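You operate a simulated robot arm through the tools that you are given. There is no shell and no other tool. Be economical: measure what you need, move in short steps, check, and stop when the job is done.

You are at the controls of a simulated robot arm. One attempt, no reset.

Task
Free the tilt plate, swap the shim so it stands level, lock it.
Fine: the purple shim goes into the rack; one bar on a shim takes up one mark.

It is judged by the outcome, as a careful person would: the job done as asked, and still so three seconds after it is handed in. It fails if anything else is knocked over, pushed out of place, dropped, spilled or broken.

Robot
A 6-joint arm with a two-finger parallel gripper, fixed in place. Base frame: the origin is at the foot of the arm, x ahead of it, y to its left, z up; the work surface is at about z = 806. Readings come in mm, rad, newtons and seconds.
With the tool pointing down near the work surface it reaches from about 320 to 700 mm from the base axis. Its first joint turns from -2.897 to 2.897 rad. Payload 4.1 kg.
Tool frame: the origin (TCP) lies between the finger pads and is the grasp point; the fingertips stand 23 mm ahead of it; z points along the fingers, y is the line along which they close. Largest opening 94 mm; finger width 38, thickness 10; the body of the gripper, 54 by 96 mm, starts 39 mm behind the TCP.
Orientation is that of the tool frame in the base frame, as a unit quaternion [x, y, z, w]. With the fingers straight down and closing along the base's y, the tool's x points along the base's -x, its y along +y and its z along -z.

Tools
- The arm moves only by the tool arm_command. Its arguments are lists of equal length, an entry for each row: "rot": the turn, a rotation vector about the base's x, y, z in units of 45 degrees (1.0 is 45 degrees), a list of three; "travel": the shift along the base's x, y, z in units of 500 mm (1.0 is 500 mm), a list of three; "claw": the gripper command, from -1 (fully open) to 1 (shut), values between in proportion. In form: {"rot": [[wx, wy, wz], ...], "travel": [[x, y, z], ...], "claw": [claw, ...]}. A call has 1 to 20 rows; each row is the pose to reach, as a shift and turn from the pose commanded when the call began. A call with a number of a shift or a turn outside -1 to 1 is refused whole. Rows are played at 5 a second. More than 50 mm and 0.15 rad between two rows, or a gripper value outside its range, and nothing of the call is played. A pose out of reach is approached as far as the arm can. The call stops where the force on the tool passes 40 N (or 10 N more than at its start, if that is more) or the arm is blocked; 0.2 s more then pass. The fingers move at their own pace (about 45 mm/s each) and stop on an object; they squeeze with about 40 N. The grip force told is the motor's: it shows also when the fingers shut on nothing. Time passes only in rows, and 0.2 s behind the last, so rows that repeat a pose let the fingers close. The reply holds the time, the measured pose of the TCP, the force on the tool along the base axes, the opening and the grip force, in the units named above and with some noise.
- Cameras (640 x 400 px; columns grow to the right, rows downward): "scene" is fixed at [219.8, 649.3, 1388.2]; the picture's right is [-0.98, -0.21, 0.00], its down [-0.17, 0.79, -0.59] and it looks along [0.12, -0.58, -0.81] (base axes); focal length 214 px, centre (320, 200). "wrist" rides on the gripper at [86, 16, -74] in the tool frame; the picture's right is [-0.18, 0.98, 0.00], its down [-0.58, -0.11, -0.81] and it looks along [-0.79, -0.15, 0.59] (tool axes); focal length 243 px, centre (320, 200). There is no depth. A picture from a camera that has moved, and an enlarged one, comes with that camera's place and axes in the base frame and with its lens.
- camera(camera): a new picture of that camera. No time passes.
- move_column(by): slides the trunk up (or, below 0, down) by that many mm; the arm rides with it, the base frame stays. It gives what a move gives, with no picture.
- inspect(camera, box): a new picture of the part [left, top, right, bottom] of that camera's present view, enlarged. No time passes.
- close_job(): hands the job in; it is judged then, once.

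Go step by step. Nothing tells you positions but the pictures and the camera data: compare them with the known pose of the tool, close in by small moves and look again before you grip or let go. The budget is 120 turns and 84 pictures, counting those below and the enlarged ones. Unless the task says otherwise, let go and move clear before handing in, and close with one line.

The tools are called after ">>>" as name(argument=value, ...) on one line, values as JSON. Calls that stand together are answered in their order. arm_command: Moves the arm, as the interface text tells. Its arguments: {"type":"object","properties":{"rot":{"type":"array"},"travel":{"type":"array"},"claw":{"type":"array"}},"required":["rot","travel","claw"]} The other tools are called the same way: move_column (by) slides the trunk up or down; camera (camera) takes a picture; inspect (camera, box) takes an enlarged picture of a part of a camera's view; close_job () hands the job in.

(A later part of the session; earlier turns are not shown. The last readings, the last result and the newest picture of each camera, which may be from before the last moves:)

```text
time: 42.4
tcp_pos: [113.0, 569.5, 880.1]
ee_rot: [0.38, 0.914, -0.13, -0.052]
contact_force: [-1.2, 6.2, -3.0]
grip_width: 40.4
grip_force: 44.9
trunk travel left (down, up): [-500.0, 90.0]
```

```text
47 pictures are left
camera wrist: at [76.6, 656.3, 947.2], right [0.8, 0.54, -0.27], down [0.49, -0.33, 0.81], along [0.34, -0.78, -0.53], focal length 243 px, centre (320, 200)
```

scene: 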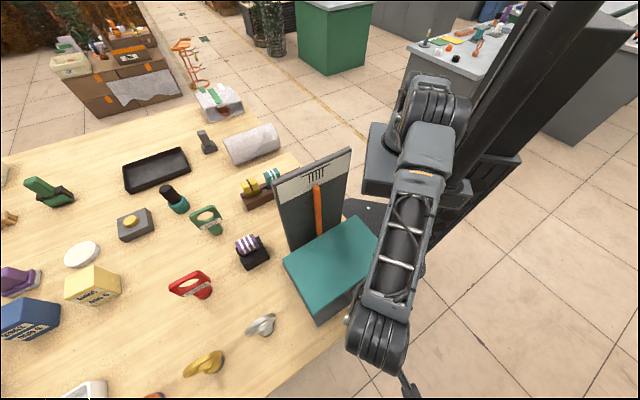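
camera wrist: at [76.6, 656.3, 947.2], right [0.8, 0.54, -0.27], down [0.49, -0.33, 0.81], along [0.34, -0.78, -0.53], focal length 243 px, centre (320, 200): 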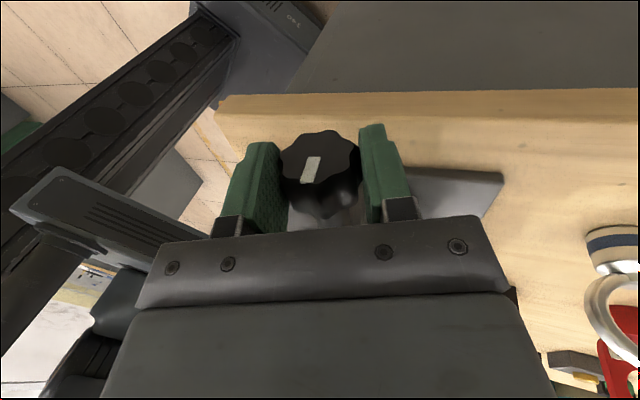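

About 95° turned in total, and the index now points up. I'll release, rise off and look for a sign that it's freed.

>>> arm_command(rot=[[0, 0, 0], [0, 0, 0], [0, 0, 0], [0.1, -0.1, 0], [0.2, -0.2, 0], [0.26, -0.26, 0], [0.26, -0.26, 0], [0.26, -0.26, 0], [0.26, -0.26, 0], [0.26, -0.26, 0]], travel=[[0, 0, 0], [0, 0, 0], [0, 0, 0], [0, 0, 0], [0, 0, 0], [0, 0, 0], [0, 0, 0.08], [0, 0, 0.16], [-0.05, 0.05, 0.22], [-0.07, 0.07, 0.25]], claw=[-1, -1, -1, -1, -1, -1, -1, -1, -1, -1])

>>> camera(camera="wrist")

```text
time: 44.6
tcp_pos: [76.6, 601.7, 1004.2]
ee_rot: [0.384, 0.923, 0.001, 0.003]
contact_force: [0.2, -0.7, -0.2]
grip_width: 94.3
grip_force: 0.2
trunk travel left (down, up): [-500.0, 90.0]
```

```text
46 pictures are left
camera wrist: at [25.7, 674.0, 1078.7], right [0.83, 0.56, 0.01], down [0.33, -0.49, 0.81], along [0.46, -0.67, -0.59], focal length 243 px, centre (320, 200)
```

wrist: 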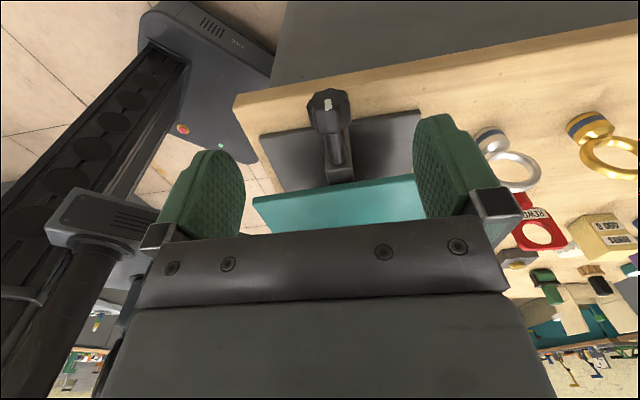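

The green ring is gone, so the lock is released. Next I'll lift over the board and go to the shim seat, turning the gripper so that it closes across the shim.

>>> move_column(by=90)

>>> arm_command(rot=[[0, 0, 0], [0, 0, 0.15], [0, 0, 0.3], [0, 0, 0.45], [0, 0, 0.6], [0, 0, 0.75], [0, 0, 0.9], [0, 0, 1.0]], travel=[[0, 0, 0.08], [0.02, -0.01, 0.16], [0.08, -0.03, 0.22], [0.14, -0.05, 0.22], [0.2, -0.08, 0.22], [0.27, -0.1, 0.22], [0.34, -0.13, 0.22], [0.41, -0.16, 0.22]], claw=[-1, -1, -1, -1, -1, -1, -1, -1])

```text
time: 45.8
tcp_pos: [77.1, 601.4, 1094.6]
ee_rot: [0.382, 0.924, 0.001, 0.002]
contact_force: [0.4, 0.3, 1.0]
grip_width: 94.1
grip_force: 0.1
trunk travel left (down, up): [-590.0, 0.0]
```

```text
time: 47.6
tcp_pos: [282.3, 520.9, 1205.1]
ee_rot: [0.0, 1.0, 0.004, 0.001]
contact_force: [-0.5, -0.2, 0.6]
grip_width: 94.0
grip_force: 0.1
trunk travel left (down, up): [-590.0, 0.0]
```

>>> arm_command(rot=[[0, 0, 0.15], [0, 0, 0.3], [0, 0, 0.45], [0, 0, 0.6], [0, 0, 0.75], [0, 0, 0.9], [0, 0, 1.0]], travel=[[0.06, -0.03, 0], [0.12, -0.06, 0], [0.18, -0.1, 0], [0.24, -0.14, 0], [0.28, -0.19, -0.02], [0.28, -0.24, -0.06], [0.26, -0.3, -0.1]], claw=[-1, -1, -1, -1, -1, -1, -1])

>>> camera(camera="wrist")

```text
time: 49.2
tcp_pos: [412.6, 371.3, 1154.5]
ee_rot: [-0.383, 0.924, 0.003, 0.0]
contact_force: [0.2, -0.2, -0.1]
grip_width: 94.2
grip_force: 0.1
trunk travel left (down, up): [-590.0, 0.0]
```

```text
45 pictures are left
camera wrist: at [339.5, 320.3, 1228.1], right [-0.57, 0.82, 0.01], down [0.49, 0.33, 0.81], along [0.66, 0.46, -0.59], focal length 243 px, centre (320, 200)
```

wrist: 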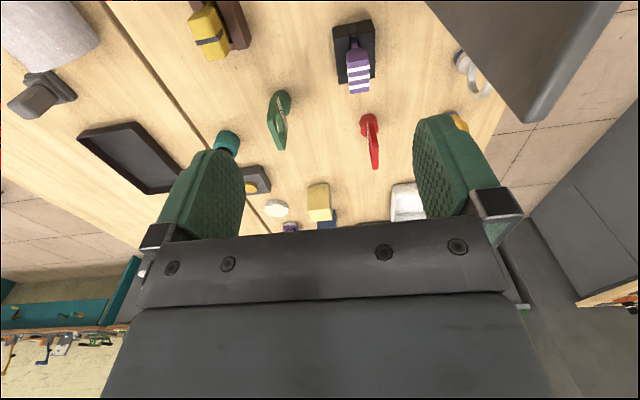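

I'll go over the rack next, to measure the teal shim and the empty slot.

>>> arm_command(rot=[[0, 0, 0], [0, 0, 0], [0, 0, 0], [0, 0, 0], [0, 0, 0], [0, 0, 0]], travel=[[0.01, -0.06, -0.05], [0.02, -0.12, -0.1], [0.03, -0.18, -0.15], [0.04, -0.24, -0.2], [0.05, -0.3, -0.26], [0.056, -0.342, -0.31]], claw=[-1, -1, -1, -1, -1, -1])

>>> camera(camera="wrist")

```text
time: 50.6
tcp_pos: [440.0, 200.1, 998.1]
ee_rot: [-0.383, 0.924, 0.002, 0.001]
contact_force: [0.3, 0.3, -0.3]
grip_width: 94.2
grip_force: 0.1
trunk travel left (down, up): [-590.0, 0.0]
```

```text
44 pictures are left
camera wrist: at [366.5, 148.9, 1072.2], right [-0.56, 0.83, 0.01], down [0.49, 0.33, 0.81], along [0.66, 0.46, -0.59], focal length 243 px, centre (320, 200)
```

wrist: 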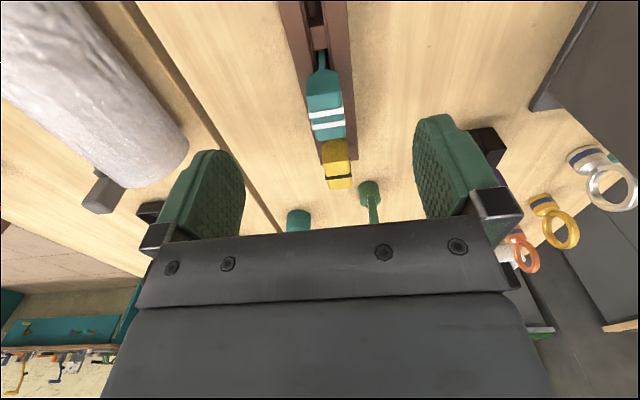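

>>> inspect(camera="wrist", box=[260, 0, 400, 195])

>>> inspect(camera="scene", box=[230, 150, 300, 220])

```text
2.05 times, centred on (330, 98) of wrist
camera zoom: at [366.5, 148.9, 1072.2], right [-0.56, 0.83, 0.01], down [0.49, 0.33, 0.81], along [0.66, 0.46, -0.59], focal length 498 px, centre (300, 410)
```

zoom: 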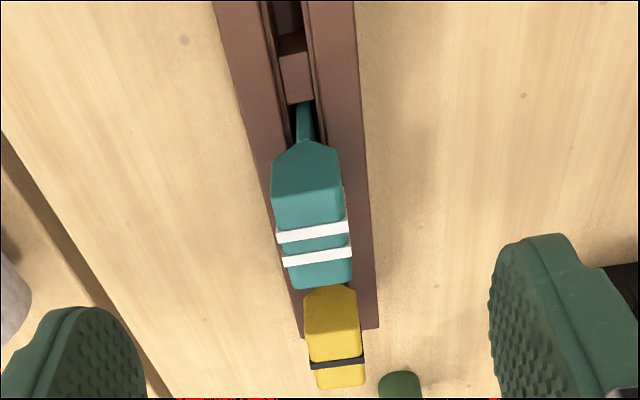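

```text
5.71 times, centred on (265, 185) of scene
camera zoom: at [219.8, 649.3, 1388.2], right [-0.98, -0.21, 0.0], down [-0.17, 0.79, -0.59], along [0.12, -0.58, -0.81], focal length 1226 px, centre (634, 286)
```

zoom: 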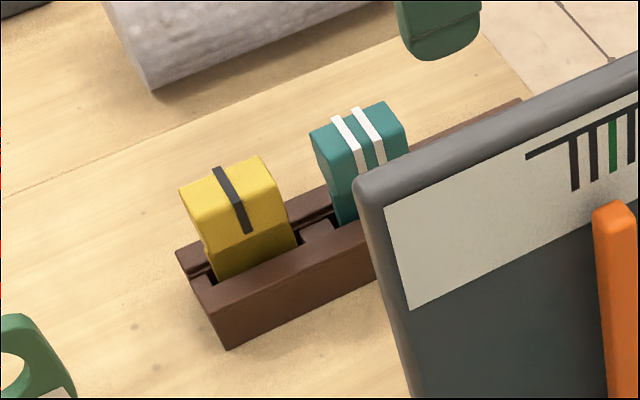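

The teal head's top centre is at about (465, 227, 900), with the head 28 mm across and about 33 mm long. The empty slot should lie about 75 mm toward -t, so I'll look there.

>>> arm_command(rot=[[0, 0, 0], [0, 0, 0], [0, 0, 0]], travel=[[-0.05, -0.05, 0], [-0.1, -0.1, -0.04], [-0.1, -0.1, -0.04]], claw=[-1, -1, -1])

>>> inspect(camera="wrist", box=[240, 0, 420, 180])

```text
time: 51.4
tcp_pos: [389.4, 150.9, 977.9]
ee_rot: [-0.382, 0.924, 0.004, 0.0]
contact_force: [-0.1, -0.4, -0.2]
grip_width: 93.8
grip_force: 0.0
trunk travel left (down, up): [-590.0, 0.0]
```

```text
2.22 times, centred on (330, 90) of wrist
camera zoom: at [316.8, 100.3, 1052.3], right [-0.56, 0.83, 0.01], down [0.49, 0.33, 0.81], along [0.66, 0.46, -0.59], focal length 539 px, centre (298, 444)
```

zoom: 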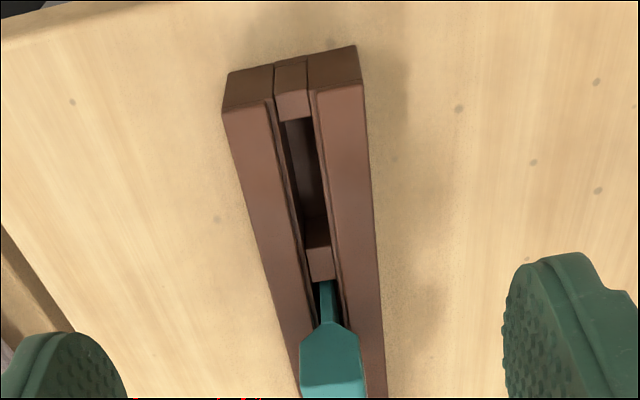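

The rack top is at about z = 840, its centreline is at n ≈ -168.6, and the empty slot is centred near (411, 172). I'll lower the trunk, then use the teal shim as a probe for the exact rack centreline.

>>> arm_command(rot=[[0, 0, 0], [0, 0, 0], [0, 0, 0], [0, 0, 0]], travel=[[0.05, 0.05, 0.06], [0.1, 0.1, 0.12], [0.151, 0.151, 0.144], [0.151, 0.151, 0.144]], claw=[-1, -1, -1, -1])

>>> move_column(by=-90)

>>> camera(camera="wrist")

```text
time: 52.4
tcp_pos: [464.3, 225.4, 1052.0]
ee_rot: [-0.382, 0.924, 0.002, -0.001]
contact_force: [0.2, -0.8, -0.1]
grip_width: 94.0
grip_force: 0.0
trunk travel left (down, up): [-590.0, 0.0]
```

```text
time: 53.7
tcp_pos: [465.3, 225.2, 961.4]
ee_rot: [-0.382, 0.924, 0.003, 0.0]
contact_force: [0.6, 0.2, -0.3]
grip_width: 93.8
grip_force: 0.1
trunk travel left (down, up): [-500.0, 90.0]
```

```text
40 pictures are left
camera wrist: at [391.7, 175.1, 1035.9], right [-0.56, 0.83, 0.01], down [0.49, 0.33, 0.81], along [0.66, 0.46, -0.59], focal length 243 px, centre (320, 200)
```

wrist: 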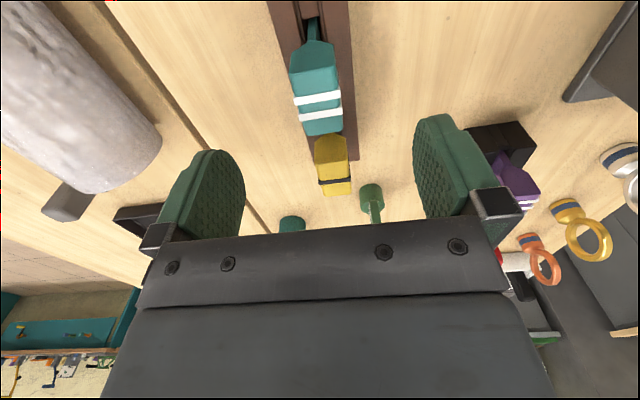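

>>> arm_command(rot=[[0, 0, 0], [0, 0, 0], [0, 0, 0], [0, 0, 0]], travel=[[0, 0.001, -0.05], [0, 0.001, -0.1], [0, 0.001, -0.144], [0, 0.001, -0.144]], claw=[-1, -1, -1, -1])

>>> camera(camera="wrist")

>>> inspect(camera="scene", box=[230, 130, 310, 210])

```text
time: 54.7
tcp_pos: [463.9, 227.9, 889.3]
ee_rot: [-0.383, 0.924, 0.003, 0.0]
contact_force: [-0.2, -0.7, -0.4]
grip_width: 94.2
grip_force: 0.1
trunk travel left (down, up): [-500.0, 90.0]
```

```text
39 pictures are left
camera wrist: at [390.9, 176.8, 963.0], right [-0.56, 0.83, 0.01], down [0.49, 0.33, 0.81], along [0.66, 0.46, -0.59], focal length 243 px, centre (320, 200)
```

wrist: 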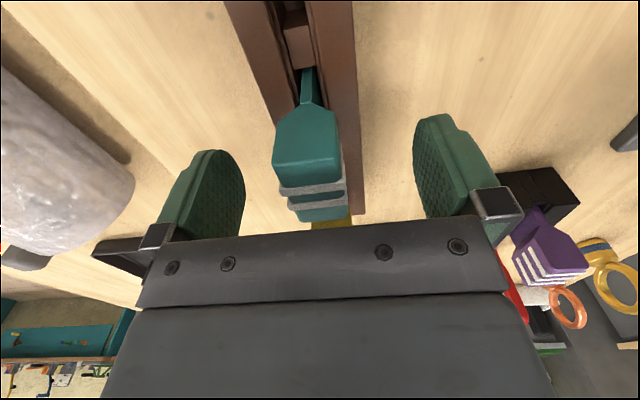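

```text
5.00 times, centred on (270, 170) of scene
camera zoom: at [219.8, 649.3, 1388.2], right [-0.98, -0.21, 0.0], down [-0.17, 0.79, -0.59], along [0.12, -0.58, -0.81], focal length 1072 px, centre (570, 350)
```

zoom: 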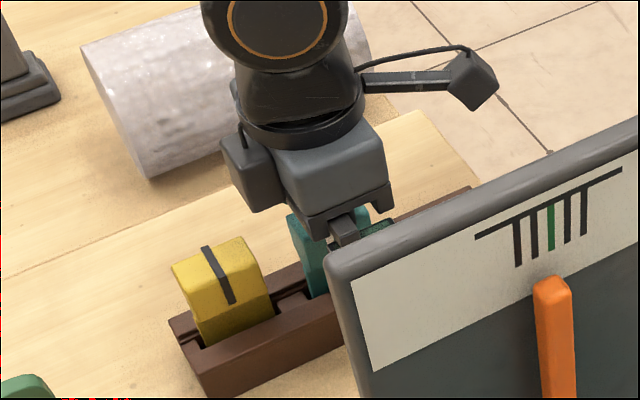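

The teal head sits between the fingers, so I'll close to probe its centre.

>>> arm_command(rot=[[0, 0, 0], [0, 0, 0], [0, 0, 0], [0, 0, 0], [0, 0, 0]], travel=[[0, 0, 0], [0, 0, 0], [0, 0, 0], [0, 0, 0], [0, 0, 0]], claw=[0, 0.45, 0.45, 0.45, 0.45])

>>> inspect(camera="wrist", box=[220, 0, 420, 240])

```text
time: 55.9
tcp_pos: [464.1, 227.3, 889.6]
ee_rot: [-0.383, 0.924, 0.003, 0.0]
contact_force: [0.0, 0.9, -0.4]
grip_width: 27.5
grip_force: 39.5
trunk travel left (down, up): [-500.0, 90.0]
```

```text
1.67 times, centred on (320, 120) of wrist
camera zoom: at [390.9, 176.7, 963.2], right [-0.56, 0.83, 0.01], down [0.49, 0.33, 0.81], along [0.66, 0.46, -0.59], focal length 404 px, centre (320, 333)
```

zoom: 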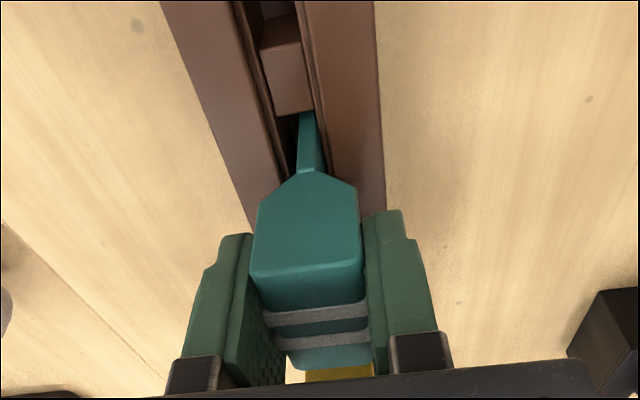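

The rack centreline is confirmed at n ≈ -168, with the teal head 27.5 mm wide and no side force. I'll open, lift clear and go to the purple shim.

>>> arm_command(rot=[[0, 0, 0], [0, 0, 0], [0, 0, 0], [0, 0, 0], [0, 0, 0.0], [0, 0, 0], [0, 0, 0]], travel=[[0, 0, 0], [0, 0, 0], [0, 0, 0], [0, 0, 0], [0, 0, 0.08], [0, 0, 0.16], [0, 0, 0.26]], claw=[-1, -1, -1, -1, -1, -1, -1])

>>> arm_command(rot=[[0, 0, 0], [0, 0, 0], [0, 0, 0], [0, 0, 0], [0, 0, 0], [0, 0, 0]], travel=[[0.0, 0.08, 0], [0.0, 0.16, 0], [-0.01, 0.24, 0], [-0.02, 0.32, 0], [-0.04, 0.41, 0], [-0.04, 0.41, 0]], claw=[-1, -1, -1, -1, -1, -1])

>>> camera(camera="wrist")

```text
time: 57.5
tcp_pos: [464.5, 224.5, 1020.5]
ee_rot: [-0.382, 0.924, 0.003, -0.002]
contact_force: [1.4, 0.0, -0.5]
grip_width: 94.1
grip_force: 0.1
trunk travel left (down, up): [-500.0, 90.0]
```

```text
time: 58.9
tcp_pos: [443.4, 432.0, 1019.4]
ee_rot: [-0.382, 0.924, 0.003, -0.001]
contact_force: [-0.1, -0.2, 0.3]
grip_width: 94.0
grip_force: 0.0
trunk travel left (down, up): [-500.0, 90.0]
```

```text
36 pictures are left
camera wrist: at [370.0, 381.9, 1093.9], right [-0.56, 0.83, 0.01], down [0.49, 0.33, 0.81], along [0.66, 0.46, -0.59], focal length 243 px, centre (320, 200)
```

wrist: 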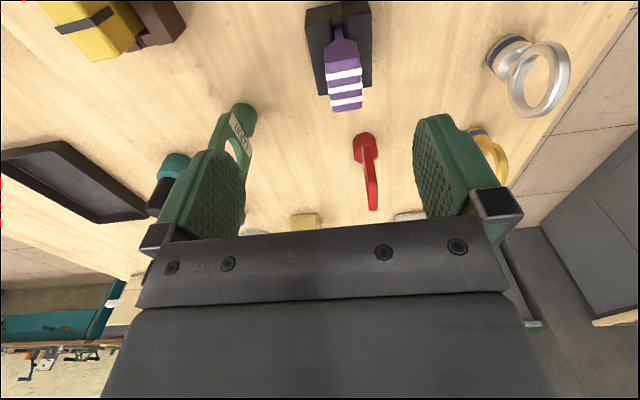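

>>> inspect(camera="wrist", box=[280, 0, 400, 120])

```text
3.33 times, centred on (340, 60) of wrist
camera zoom: at [370.0, 381.9, 1093.9], right [-0.56, 0.83, 0.01], down [0.49, 0.33, 0.81], along [0.66, 0.46, -0.59], focal length 809 px, centre (253, 667)
```

zoom: 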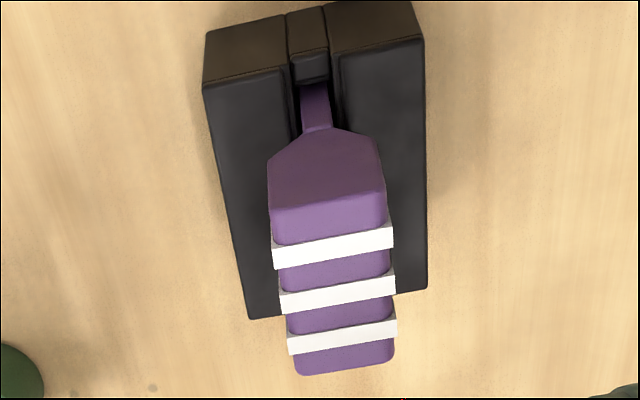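

The purple head's top is centred at about (445, 461, 900). I'll descend over it and check before closing.

>>> arm_command(rot=[[0, 0, 0], [0, 0, 0], [0, 0, 0], [0, 0, 0], [0, 0, 0]], travel=[[0.003, 0.058, -0.05], [0.003, 0.058, -0.13], [0.003, 0.058, -0.2], [0.003, 0.058, -0.26], [0.003, 0.058, -0.26]], claw=[-1, -1, -1, -1, -1])

>>> camera(camera="wrist")

```text
time: 60.1
tcp_pos: [448.1, 459.7, 891.9]
ee_rot: [-0.383, 0.924, 0.003, 0.001]
contact_force: [0.2, -0.1, 0.5]
grip_width: 93.9
grip_force: 0.1
trunk travel left (down, up): [-500.0, 90.0]
```

```text
34 pictures are left
camera wrist: at [374.5, 409.3, 965.4], right [-0.56, 0.83, 0.01], down [0.49, 0.33, 0.81], along [0.66, 0.46, -0.59], focal length 243 px, centre (320, 200)
```

wrist: 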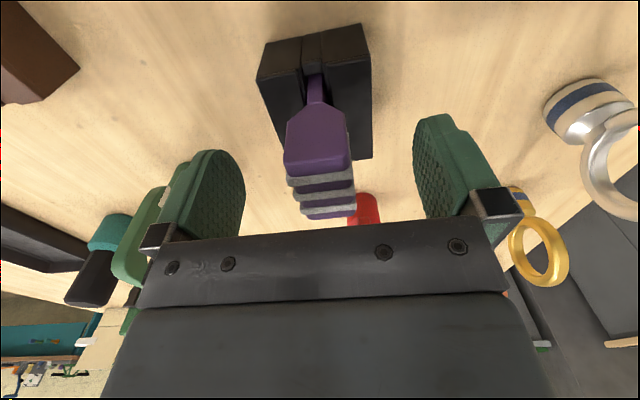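

>>> arm_command(rot=[[0, 0, 0], [0, 0, 0], [0, 0, 0], [0, 0, 0], [0, 0, 0], [0, 0, 0]], travel=[[-0.003, 0.003, -0.003], [-0.003, 0.003, -0.003], [-0.003, 0.003, -0.003], [-0.003, 0.003, -0.003], [-0.003, 0.003, -0.003], [-0.003, 0.003, -0.003]], claw=[-1, 0, 0.45, 0.45, 0.45, 0.45])

>>> inspect(camera="wrist", box=[220, 0, 420, 240])

```text
time: 61.5
tcp_pos: [445.6, 461.5, 890.9]
ee_rot: [-0.382, 0.924, 0.003, 0.001]
contact_force: [1.5, -0.8, -0.2]
grip_width: 27.4
grip_force: 40.0
trunk travel left (down, up): [-500.0, 90.0]
```

```text
1.67 times, centred on (320, 120) of wrist
camera zoom: at [372.4, 411.2, 963.6], right [-0.56, 0.83, 0.01], down [0.49, 0.33, 0.81], along [0.66, 0.46, -0.59], focal length 404 px, centre (320, 333)
```

zoom: 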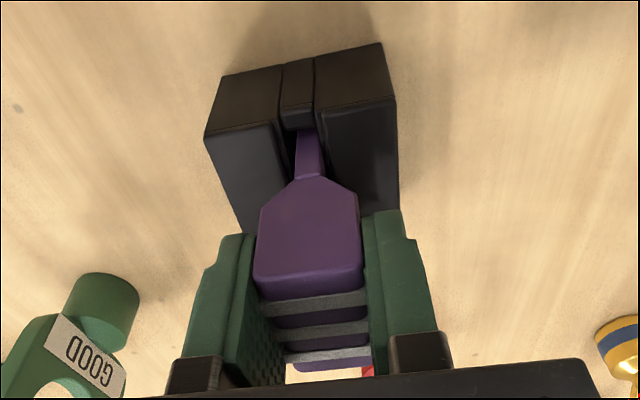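

Purple is gripped with low side force. I'll lift straight up.

>>> arm_command(rot=[[0, 0, 0], [0, 0, 0], [0, 0, 0], [0, 0, 0], [0, 0, 0], [0, 0, 0], [0, 0, 0]], travel=[[0, 0, 0.01], [0, 0, 0.03], [0, 0, 0.05], [0, 0, 0.08], [0, 0, 0.12], [0, 0, 0.18], [0, 0, 0.24]], claw=[0.6, 0.6, 0.6, 0.6, 0.6, 0.6, 0.6])

>>> camera(camera="wrist")

>>> inspect(camera="scene", box=[200, 130, 380, 310])

```text
time: 63.1
tcp_pos: [445.9, 461.3, 1008.9]
ee_rot: [-0.383, 0.924, 0.003, 0.001]
contact_force: [0.4, 0.0, -1.5]
grip_width: 27.2
grip_force: 39.8
trunk travel left (down, up): [-500.0, 90.0]
```

```text
32 pictures are left
camera wrist: at [372.4, 410.9, 1083.0], right [-0.56, 0.83, 0.01], down [0.49, 0.33, 0.81], along [0.66, 0.46, -0.59], focal length 243 px, centre (320, 200)
```

wrist: 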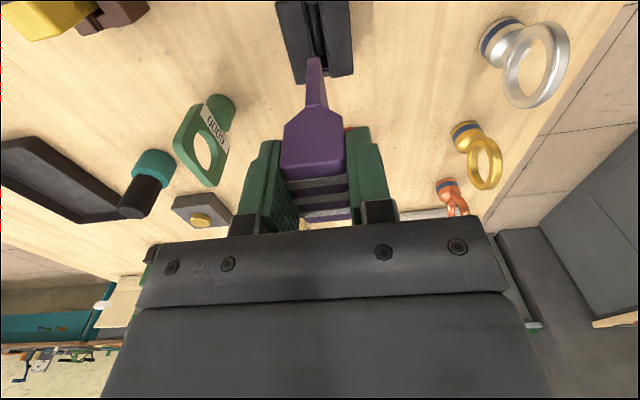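

```text
2.22 times, centred on (290, 220) of scene
camera zoom: at [219.8, 649.3, 1388.2], right [-0.98, -0.21, 0.0], down [-0.17, 0.79, -0.59], along [0.12, -0.58, -0.81], focal length 477 px, centre (387, 156)
```

zoom: 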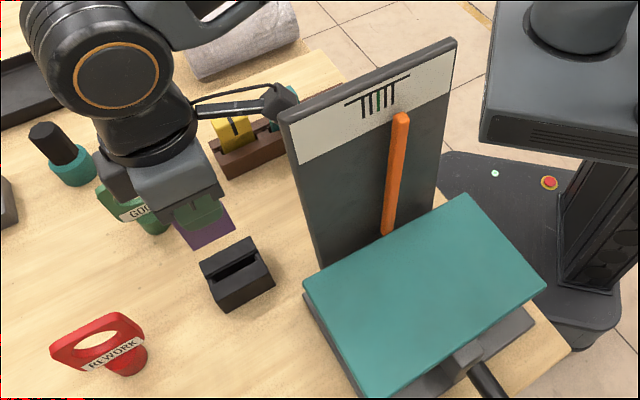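

The plate swung when the purple came out, so the seat is the black block and the plate is free. I'll carry the purple shim above the empty rack slot at about (410, 172).

>>> arm_command(rot=[[0, 0, 0], [0, 0, 0], [0, 0, 0], [0, 0, 0], [0, 0, 0], [0, 0, 0], [0, 0, 0], [0, 0, 0], [0, 0, 0]], travel=[[-0.01, -0.06, 0.01], [-0.02, -0.14, 0.02], [-0.03, -0.22, 0.02], [-0.04, -0.3, 0.02], [-0.05, -0.38, 0.02], [-0.06, -0.46, 0.02], [-0.071, -0.54, 0.02], [-0.0712, -0.578, 0], [-0.0712, -0.578, 0]], claw=[0.6, 0.6, 0.6, 0.6, 0.6, 0.6, 0.6, 0.6, 0.6])

>>> camera(camera="wrist")

>>> inspect(camera="wrist", box=[250, 0, 390, 160])

```text
time: 65.1
tcp_pos: [409.4, 171.5, 1008.9]
ee_rot: [-0.383, 0.924, 0.003, 0.001]
contact_force: [0.6, 0.7, -0.7]
grip_width: 27.5
grip_force: 39.8
trunk travel left (down, up): [-500.0, 90.0]
```

```text
30 pictures are left
camera wrist: at [336.2, 120.8, 1082.7], right [-0.56, 0.83, 0.01], down [0.49, 0.33, 0.81], along [0.66, 0.46, -0.59], focal length 243 px, centre (320, 200)
```

wrist: 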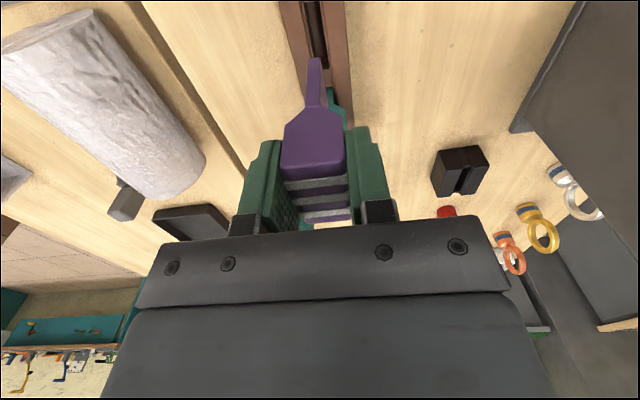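

```text
2.50 times, centred on (320, 80) of wrist
camera zoom: at [336.2, 120.8, 1082.7], right [-0.56, 0.83, 0.01], down [0.49, 0.33, 0.81], along [0.66, 0.46, -0.59], focal length 606 px, centre (320, 500)
```

zoom: 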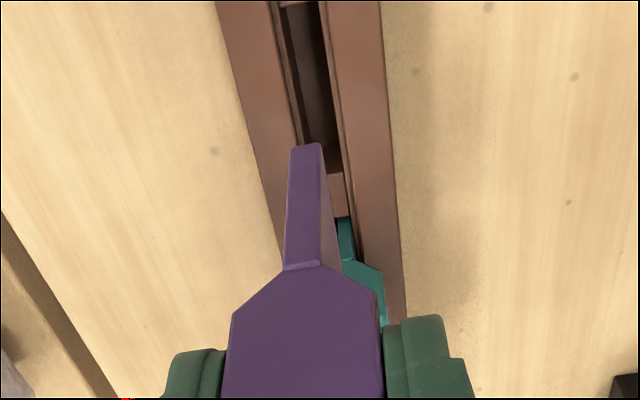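

The shim is lined up with the empty slot. I'll go down until the blade tip is just above the rack and look again.

>>> arm_command(rot=[[0, 0, 0], [0, 0, 0], [0, 0, 0], [0, 0, 0], [0, 0, 0]], travel=[[0, 0, -0.05], [0, 0, -0.1], [0, 0, -0.14], [0, 0, -0.16], [0, 0, -0.16]], claw=[0.6, 0.6, 0.6, 0.6, 0.6])

>>> inspect(camera="wrist", box=[250, 0, 390, 160])

```text
time: 66.3
tcp_pos: [408.8, 172.5, 928.9]
ee_rot: [-0.383, 0.924, 0.003, 0.001]
contact_force: [-0.3, 0.2, -0.2]
grip_width: 27.1
grip_force: 40.2
trunk travel left (down, up): [-500.0, 90.0]
```

```text
2.50 times, centred on (320, 80) of wrist
camera zoom: at [335.9, 122.6, 1002.3], right [-0.56, 0.83, 0.01], down [0.49, 0.33, 0.81], along [0.66, 0.46, -0.59], focal length 606 px, centre (320, 500)
```

zoom: 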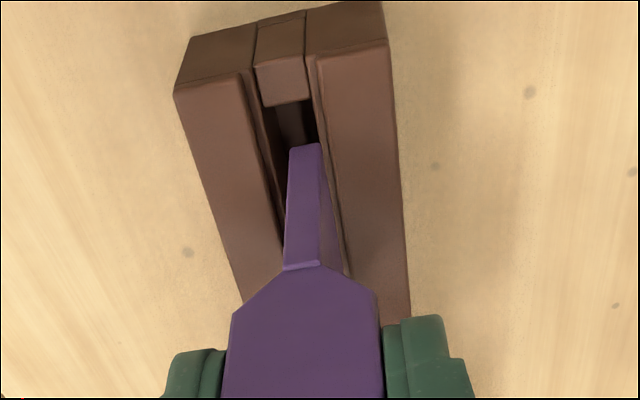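

The blade looks slightly right of the slot's middle, so I'll nudge it 1.2 mm and lower slowly.

>>> arm_command(rot=[[0, 0, 0], [0, 0, 0], [0, 0, 0], [0, 0, 0], [0, 0, 0], [0, 0, 0]], travel=[[0.0017, -0.0017, 0], [0.0017, -0.0017, -0.01], [0.0017, -0.0017, -0.02], [0.0017, -0.0017, -0.03], [0.0017, -0.0017, -0.04], [0.0017, -0.0017, -0.04]], claw=[0.6, 0.6, 0.6, 0.6, 0.6, 0.6])

>>> inspect(camera="wrist", box=[250, 0, 390, 160])

```text
time: 67.7
tcp_pos: [410.1, 171.0, 909.1]
ee_rot: [-0.382, 0.924, 0.003, 0.001]
contact_force: [1.4, -0.4, -0.6]
grip_width: 27.1
grip_force: 40.2
trunk travel left (down, up): [-500.0, 90.0]
```

```text
2.50 times, centred on (320, 80) of wrist
camera zoom: at [336.4, 121.5, 982.3], right [-0.56, 0.83, 0.01], down [0.49, 0.33, 0.81], along [0.66, 0.46, -0.59], focal length 606 px, centre (320, 500)
```

zoom: 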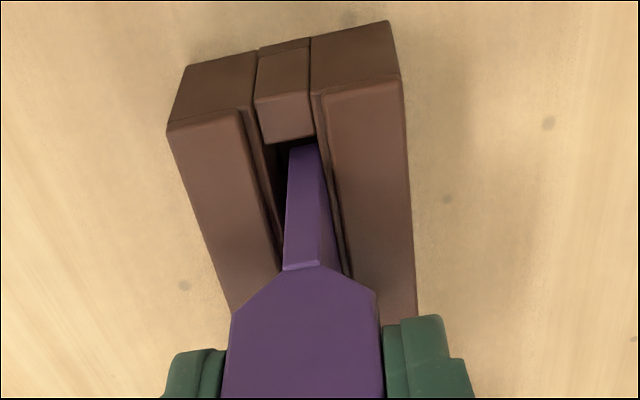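

There's no contact yet and the geometry matches the seated teal shim. I'll lower the rest slowly.

>>> arm_command(rot=[[0, 0, 0], [0, 0, 0], [0, 0, 0], [0, 0, 0], [0, 0, 0], [0, 0, 0]], travel=[[0, 0, -0.008], [0, 0, -0.016], [0, 0, -0.024], [0, 0, -0.03], [0, 0, -0.036], [0, 0, -0.036]], claw=[0.6, 0.6, 0.6, 0.6, 0.6, 0.6])

>>> inspect(camera="wrist", box=[250, 0, 390, 160])

>>> inspect(camera="scene", box=[230, 130, 310, 220])

```text
time: 69.1
tcp_pos: [408.6, 171.1, 891.3]
ee_rot: [-0.382, 0.924, 0.002, 0.0]
contact_force: [-0.7, -0.6, -0.8]
grip_width: 27.0
grip_force: 40.1
trunk travel left (down, up): [-500.0, 90.0]
```

```text
2.50 times, centred on (320, 80) of wrist
camera zoom: at [337.0, 121.2, 964.9], right [-0.56, 0.83, 0.01], down [0.49, 0.33, 0.81], along [0.66, 0.46, -0.59], focal length 606 px, centre (320, 500)
```

zoom: 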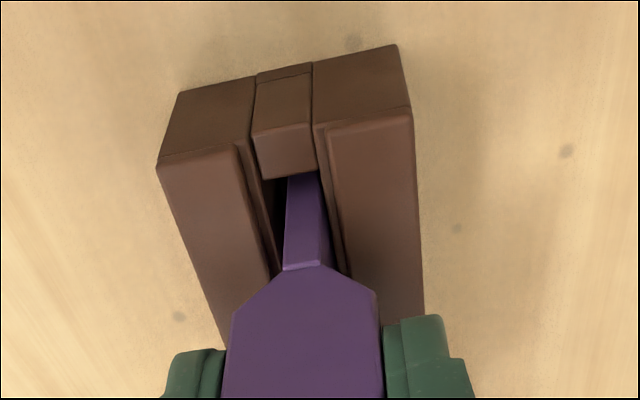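

```text
4.44 times, centred on (270, 175) of scene
camera zoom: at [219.8, 649.3, 1388.2], right [-0.98, -0.21, 0.0], down [-0.17, 0.79, -0.59], along [0.12, -0.58, -0.81], focal length 953 px, centre (542, 311)
```

zoom: 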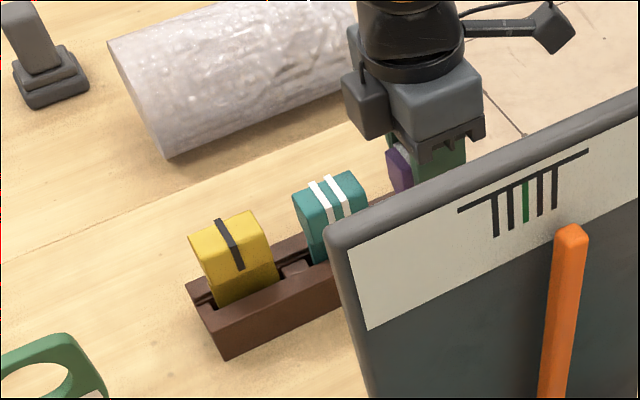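

It's at seating height with no force yet. I'll ease down a few more millimetres to find the floor.

>>> arm_command(rot=[[0, 0, 0], [0, 0, 0], [0, 0, 0], [0, 0, 0], [0, 0, 0]], travel=[[0, 0, -0.002], [0, 0, -0.004], [0, 0, -0.006], [0, 0, -0.006], [0, 0, -0.006]], claw=[0.6, 0.6, 0.6, 0.6, 0.6])

```text
time: 70.3
tcp_pos: [408.8, 171.1, 888.7]
ee_rot: [-0.382, 0.924, 0.003, 0.003]
contact_force: [-1.5, -1.9, 26.1]
grip_width: 27.4
grip_force: 40.2
trunk travel left (down, up): [-500.0, 90.0]
```

The floor is reached (26 N upward). Releasing and rising.

>>> arm_command(rot=[[0, 0, 0], [0, 0, 0], [0, 0, 0], [0, 0, 0], [0, 0, 0], [0, 0, 0], [0, 0, 0], [0, 0, 0], [0, 0, 0]], travel=[[0, 0, 0.004], [0, 0, 0.004], [0, 0, 0.004], [0, 0, 0.004], [0, 0, 0.004], [0, 0, 0.06], [0, 0, 0.13], [0, 0, 0.2], [0, 0, 0.2]], claw=[0, -0.5, -1, -1, -1, -1, -1, -1, -1])

>>> camera(camera="wrist")

```text
time: 72.3
tcp_pos: [411.2, 170.9, 987.7]
ee_rot: [-0.383, 0.924, 0.002, 0.001]
contact_force: [-0.1, 0.1, 0.3]
grip_width: 94.0
grip_force: 0.1
trunk travel left (down, up): [-500.0, 90.0]
```

```text
24 pictures are left
camera wrist: at [338.8, 120.6, 1061.4], right [-0.56, 0.83, 0.01], down [0.49, 0.33, 0.81], along [0.66, 0.46, -0.59], focal length 243 px, centre (320, 200)
```

wrist: 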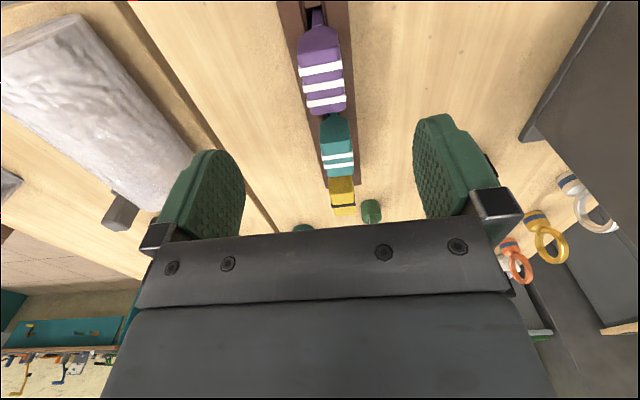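

Purple stands in the rack. Next, the teal shim: move over, descend and grip at the probed pose.

>>> arm_command(rot=[[0, 0, 0], [0, 0, 0], [0, 0, 0], [0, 0, 0], [0, 0, 0], [0, 0, 0]], travel=[[0.055, 0.056, 0], [0.108, 0.1125, 0], [0.108, 0.1125, -0.07], [0.108, 0.1125, -0.14], [0.108, 0.1125, -0.196], [0.108, 0.1125, -0.196]], claw=[-1, -1, -1, -1, -1, -1])

>>> arm_command(rot=[[0, 0, 0], [0, 0, 0], [0, 0, 0], [0, 0, 0], [0, 0, 0]], travel=[[0, 0, 0], [0, 0, 0], [0, 0, 0], [0, 0, 0], [0, 0, 0]], claw=[0, 0.45, 0.6, 0.6, 0.6])

>>> inspect(camera="wrist", box=[220, 0, 420, 240])

```text
time: 73.7
tcp_pos: [464.2, 228.0, 889.0]
ee_rot: [-0.383, 0.924, 0.002, 0.001]
contact_force: [0.4, 0.1, -0.7]
grip_width: 94.0
grip_force: 0.1
trunk travel left (down, up): [-500.0, 90.0]
```

```text
time: 74.9
tcp_pos: [464.1, 227.0, 889.5]
ee_rot: [-0.382, 0.924, 0.003, 0.001]
contact_force: [0.4, 0.7, -0.5]
grip_width: 27.4
grip_force: 40.3
trunk travel left (down, up): [-500.0, 90.0]
```

```text
1.67 times, centred on (320, 120) of wrist
camera zoom: at [391.2, 177.5, 962.8], right [-0.56, 0.83, 0.01], down [0.49, 0.33, 0.81], along [0.66, 0.46, -0.59], focal length 404 px, centre (320, 333)
```

zoom: 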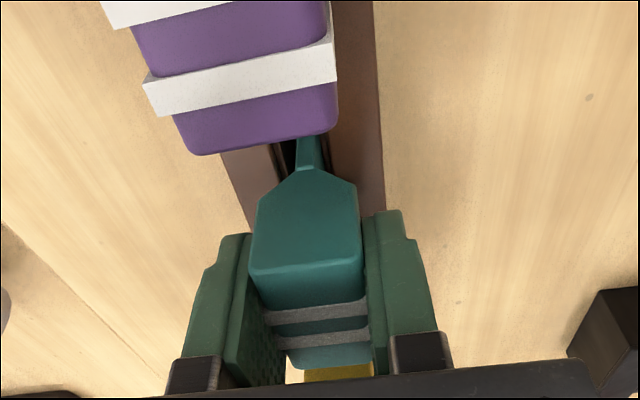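

Teal is gripped. I'll lift it, carry it to the seat and check alignment above the slot.

>>> arm_command(rot=[[0, 0, 0], [0, 0, 0], [0, 0, 0], [0, 0, 0], [0, 0, 0], [0, 0, 0]], travel=[[0, 0, 0.01], [0, 0, 0.03], [0, 0, 0.06], [0, 0, 0.12], [0, 0, 0.2], [0, 0, 0.24]], claw=[0.6, 0.6, 0.6, 0.6, 0.6, 0.6])

>>> arm_command(rot=[[0, 0, 0], [0, 0, 0], [0, 0, 0], [0, 0, 0], [0, 0, 0], [0, 0, 0], [0, 0, 0]], travel=[[0, 0.08, 0.02], [-0.005, 0.16, 0.02], [-0.01, 0.24, 0.02], [-0.018, 0.32, 0.02], [-0.026, 0.4, 0.02], [-0.0326, 0.4744, 0], [-0.0326, 0.4744, 0]], claw=[0.6, 0.6, 0.6, 0.6, 0.6, 0.6, 0.6])

>>> inspect(camera="wrist", box=[250, 0, 390, 160])

```text
time: 76.3
tcp_pos: [463.8, 230.2, 1008.3]
ee_rot: [-0.382, 0.924, 0.003, 0.001]
contact_force: [0.6, -0.3, -0.3]
grip_width: 27.4
grip_force: 39.8
trunk travel left (down, up): [-500.0, 90.0]
```

```text
time: 77.9
tcp_pos: [447.6, 466.1, 1009.8]
ee_rot: [-0.383, 0.924, 0.003, 0.0]
contact_force: [0.7, -0.1, -0.7]
grip_width: 27.1
grip_force: 39.7
trunk travel left (down, up): [-500.0, 90.0]
```

```text
2.50 times, centred on (320, 80) of wrist
camera zoom: at [373.8, 416.5, 1083.3], right [-0.56, 0.83, 0.01], down [0.49, 0.33, 0.81], along [0.66, 0.46, -0.59], focal length 606 px, centre (320, 500)
```

zoom: 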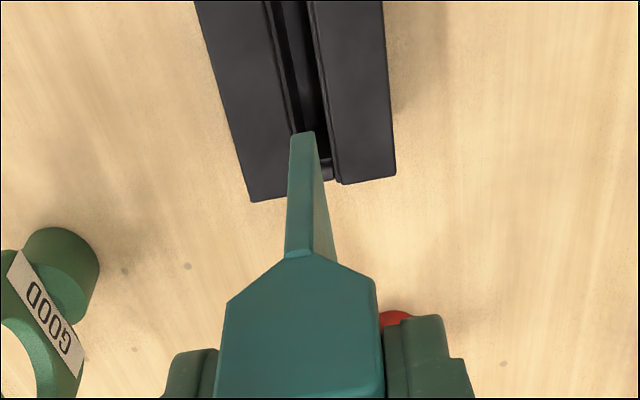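

>>> arm_command(rot=[[0, 0, 0], [0, 0, 0], [0, 0, 0], [0, 0, 0], [0, 0, 0]], travel=[[0, 0, -0.05], [0, 0, -0.1], [0, 0, -0.14], [0, 0, -0.16], [0, 0, -0.16]], claw=[0.6, 0.6, 0.6, 0.6, 0.6])

>>> inspect(camera="wrist", box=[250, 0, 390, 160])

```text
time: 79.1
tcp_pos: [445.4, 465.4, 929.9]
ee_rot: [-0.382, 0.924, 0.003, 0.001]
contact_force: [-0.3, -0.1, -1.1]
grip_width: 27.3
grip_force: 40.2
trunk travel left (down, up): [-500.0, 90.0]
```

```text
2.50 times, centred on (320, 80) of wrist
camera zoom: at [373.2, 414.9, 1003.6], right [-0.56, 0.83, 0.01], down [0.49, 0.33, 0.81], along [0.66, 0.46, -0.59], focal length 606 px, centre (320, 500)
```

zoom: 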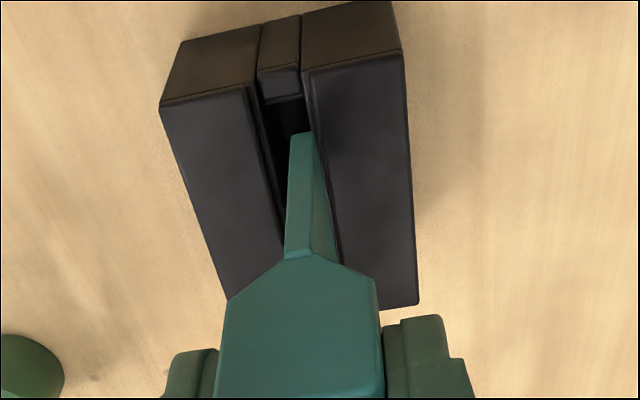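

The blade sits about 2 mm too far right, so I'll shift it left and lower slowly.

>>> arm_command(rot=[[0, 0, 0], [0, 0, 0], [0, 0, 0], [0, 0, 0], [0, 0, 0]], travel=[[0.0032, -0.0032, 0], [0.0032, -0.0032, 0], [0.0032, -0.0032, -0.008], [0.0032, -0.0032, -0.014], [0.0032, -0.0032, -0.014]], claw=[0.6, 0.6, 0.6, 0.6, 0.6])

>>> inspect(camera="wrist", box=[250, 0, 390, 160])

```text
time: 80.3
tcp_pos: [448.2, 463.1, 921.5]
ee_rot: [-0.384, 0.924, 0.003, 0.0]
contact_force: [0.3, -0.4, -0.2]
grip_width: 27.1
grip_force: 39.7
trunk travel left (down, up): [-500.0, 90.0]
```

```text
2.50 times, centred on (320, 80) of wrist
camera zoom: at [375.4, 412.9, 996.6], right [-0.56, 0.83, 0.01], down [0.49, 0.33, 0.81], along [0.66, 0.46, -0.59], focal length 606 px, centre (320, 500)
```

zoom: 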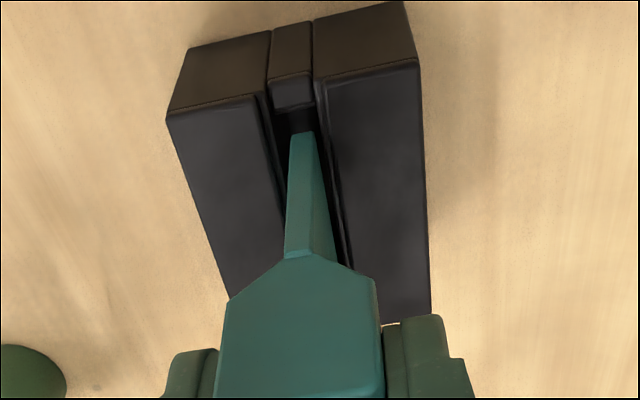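

Now it's centred. Lowering to the seat.

>>> arm_command(rot=[[0, 0, 0], [0, 0, 0], [0, 0, 0], [0, 0, 0], [0, 0, 0], [0, 0, 0], [0, 0, 0]], travel=[[0, 0, -0.01], [0, 0, -0.02], [0, 0, -0.03], [0, 0, -0.04], [0, 0, -0.05], [0, 0, -0.058], [0, 0, -0.058]], claw=[0.6, 0.6, 0.6, 0.6, 0.6, 0.6, 0.6])

>>> arm_command(rot=[[0, 0, 0], [0, 0, 0], [0, 0, 0], [0, 0, 0]], travel=[[0, 0, -0.002], [0, 0, -0.004], [0, 0, -0.006], [0, 0, -0.006]], claw=[0.6, 0.6, 0.6, 0.6])

>>> inspect(camera="wrist", box=[220, 0, 420, 240])

```text
time: 81.9
tcp_pos: [448.7, 464.2, 892.9]
ee_rot: [-0.383, 0.924, 0.003, 0.0]
contact_force: [0.6, 0.4, -0.4]
grip_width: 27.1
grip_force: 39.8
trunk travel left (down, up): [-500.0, 90.0]
```

```text
time: 82.9
tcp_pos: [449.5, 464.0, 889.2]
ee_rot: [-0.382, 0.924, 0.003, 0.0]
contact_force: [-0.4, -0.4, -0.9]
grip_width: 27.0
grip_force: 40.0
trunk travel left (down, up): [-500.0, 90.0]
```

```text
1.67 times, centred on (320, 120) of wrist
camera zoom: at [376.1, 413.1, 964.1], right [-0.56, 0.83, 0.01], down [0.49, 0.33, 0.81], along [0.66, 0.46, -0.59], focal length 404 px, centre (320, 333)
```

zoom: 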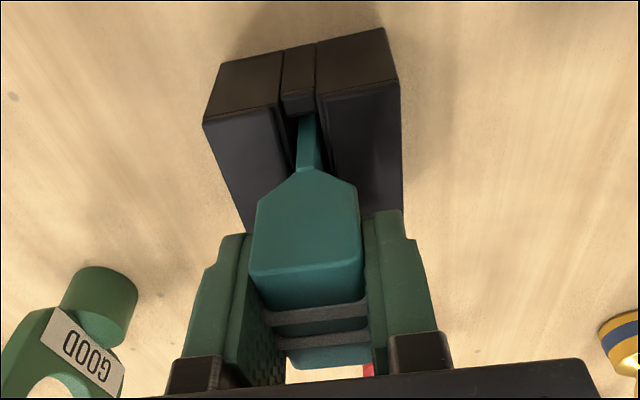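

>>> arm_command(rot=[[0, 0, 0], [0, 0, 0], [0, 0, 0], [0, 0, 0]], travel=[[0, 0, -0.002], [0, 0, -0.004], [0, 0, -0.004], [0, 0, -0.004]], claw=[0.6, 0.6, 0.6, 0.6])

```text
time: 83.9
tcp_pos: [449.5, 462.6, 889.3]
ee_rot: [-0.383, 0.924, 0.003, 0.0]
contact_force: [0.8, -0.1, 2.1]
grip_width: 27.2
grip_force: 40.1
trunk travel left (down, up): [-500.0, 90.0]
```

It's on the seat floor. Releasing and rising, then I'll check the pointer.

>>> arm_command(rot=[[0, 0, 0], [0, 0, 0], [0, 0, 0], [0, 0, 0], [0, 0, 0], [0, 0, 0], [0, 0, 0], [0, 0, 0], [0, 0, 0]], travel=[[0, 0, 0], [0, 0, 0], [0, 0, 0], [0, 0, 0], [0, 0, 0], [0, 0, 0.07], [0, 0, 0.15], [0, 0, 0.23], [0, 0, 0.26]], claw=[0, -0.5, -1, -1, -1, -1, -1, -1, -1])

>>> inspect(camera="scene", box=[260, 140, 370, 210])

>>> camera(camera="scene")

```text
time: 85.9
tcp_pos: [450.5, 463.6, 1019.4]
ee_rot: [-0.383, 0.924, 0.003, 0.0]
contact_force: [0.4, -1.2, -0.3]
grip_width: 93.9
grip_force: 0.1
trunk travel left (down, up): [-500.0, 90.0]
```

```text
5.71 times, centred on (315, 175) of scene
camera zoom: at [219.8, 649.3, 1388.2], right [-0.98, -0.21, 0.0], down [-0.17, 0.79, -0.59], along [0.12, -0.58, -0.81], focal length 1226 px, centre (349, 343)
```

zoom: 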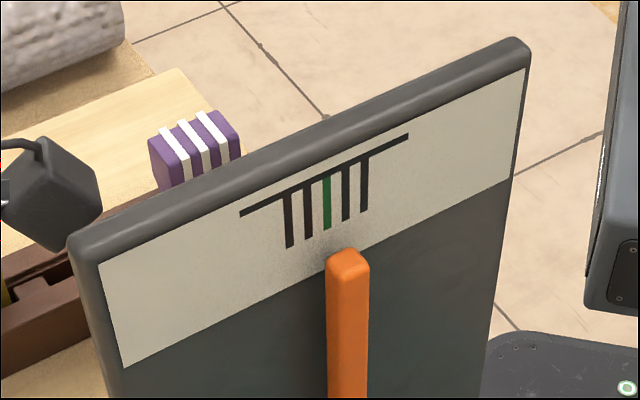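

```text
17 pictures are left
```

scene: 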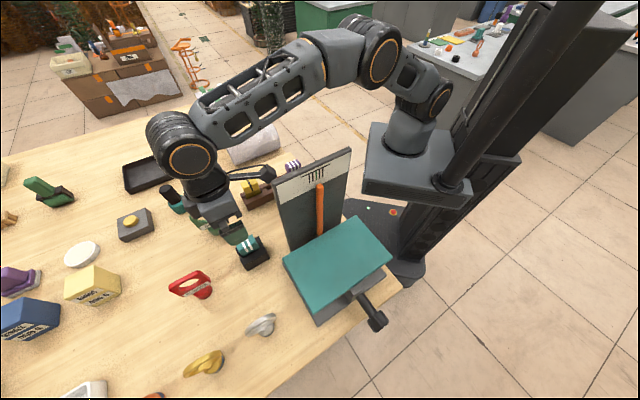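

The pointer moved exactly one mark, back to green. Next I'll go back over the board to the knob to lock it.

>>> move_column(by=90)

>>> arm_command(rot=[[0, 0, 0], [0, 0, 0], [0, 0, 0], [0, 0, -0.15], [0, 0, -0.3], [0, 0, -0.45], [0, 0, -0.6], [0, 0, -0.75], [0, 0, -0.9], [0, 0, -1.0]], travel=[[-0.02, -0.02, 0.08], [-0.04, -0.04, 0.16], [-0.06, -0.05, 0.19], [-0.1, -0.026, 0.19], [-0.14, -0.002, 0.19], [-0.18, 0.022, 0.19], [-0.22, 0.046, 0.19], [-0.26, 0.07, 0.19], [-0.3, 0.094, 0.19], [-0.336, 0.115, 0.19]], claw=[-1, -1, -1, -1, -1, -1, -1, -1, -1, -1])

```text
time: 87.1
tcp_pos: [449.5, 466.2, 1108.9]
ee_rot: [-0.383, 0.924, 0.003, -0.001]
contact_force: [0.0, 0.2, -0.3]
grip_width: 94.1
grip_force: 0.0
trunk travel left (down, up): [-590.0, 0.0]
```

```text
time: 89.3
tcp_pos: [282.1, 522.4, 1202.6]
ee_rot: [0.002, 1.0, 0.002, 0.003]
contact_force: [-0.2, -0.1, 0.4]
grip_width: 93.8
grip_force: 0.0
trunk travel left (down, up): [-590.0, 0.0]
```

>>> arm_command(rot=[[0, 0, -0.15], [0, 0, -0.3], [0, 0, -0.45], [0, 0, -0.6], [0, 0, -0.75], [0, 0, -0.9], [0, 0, -1.0]], travel=[[-0.07, 0.03, 0], [-0.14, 0.06, 0], [-0.21, 0.08, 0], [-0.28, 0.11, 0], [-0.35, 0.13, 0], [-0.4, 0.16, -0.06], [-0.41, 0.16, -0.1]], claw=[-1, -1, -1, -1, -1, -1, -1])

>>> move_column(by=-90)

>>> camera(camera="wrist")

```text
time: 90.9
tcp_pos: [77.4, 602.5, 1152.7]
ee_rot: [0.384, 0.923, 0.002, 0.003]
contact_force: [-0.2, -0.2, 0.8]
grip_width: 93.9
grip_force: 0.1
trunk travel left (down, up): [-590.0, 0.0]
```

```text
time: 92.2
tcp_pos: [77.6, 600.4, 1063.7]
ee_rot: [0.383, 0.924, 0.003, 0.002]
contact_force: [0.4, -0.7, 0.2]
grip_width: 94.3
grip_force: 0.0
trunk travel left (down, up): [-500.0, 90.0]
```

```text
16 pictures are left
camera wrist: at [27.7, 673.6, 1137.6], right [0.83, 0.56, 0.01], down [0.33, -0.49, 0.81], along [0.46, -0.66, -0.59], focal length 243 px, centre (320, 200)
```

wrist: 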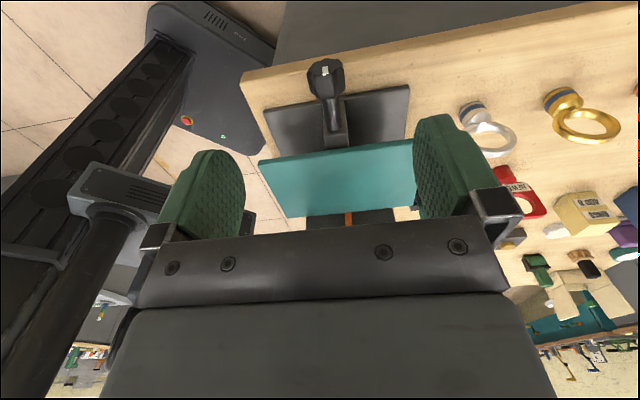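

I'll go to the knob upright, with fingers open around it.

>>> arm_command(rot=[[0, 0, 0], [0, 0, 0], [0, 0, 0], [0, 0, 0], [0, 0, 0]], travel=[[0.035, -0.034, -0.06], [0.069, -0.067, -0.12], [0.069, -0.067, -0.19], [0.069, -0.067, -0.25], [0.069, -0.067, -0.25]], claw=[-1, -1, -1, -1, -1])

>>> camera(camera="wrist")

```text
time: 93.4
tcp_pos: [114.2, 568.0, 938.8]
ee_rot: [0.384, 0.923, 0.002, 0.002]
contact_force: [-0.1, -0.7, 0.0]
grip_width: 94.0
grip_force: 0.0
trunk travel left (down, up): [-500.0, 90.0]
```

```text
15 pictures are left
camera wrist: at [64.3, 641.2, 1012.5], right [0.83, 0.56, 0.01], down [0.33, -0.49, 0.81], along [0.46, -0.66, -0.59], focal length 243 px, centre (320, 200)
```

wrist: 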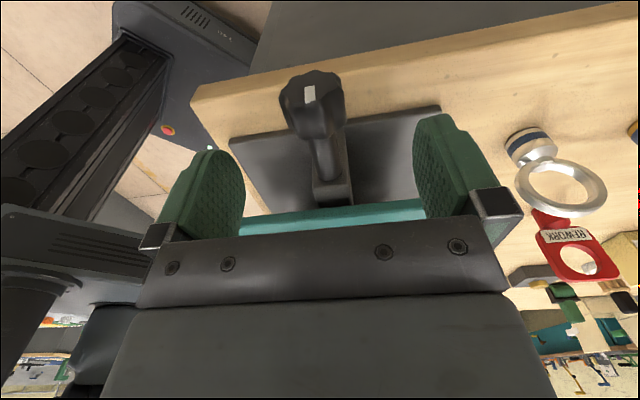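

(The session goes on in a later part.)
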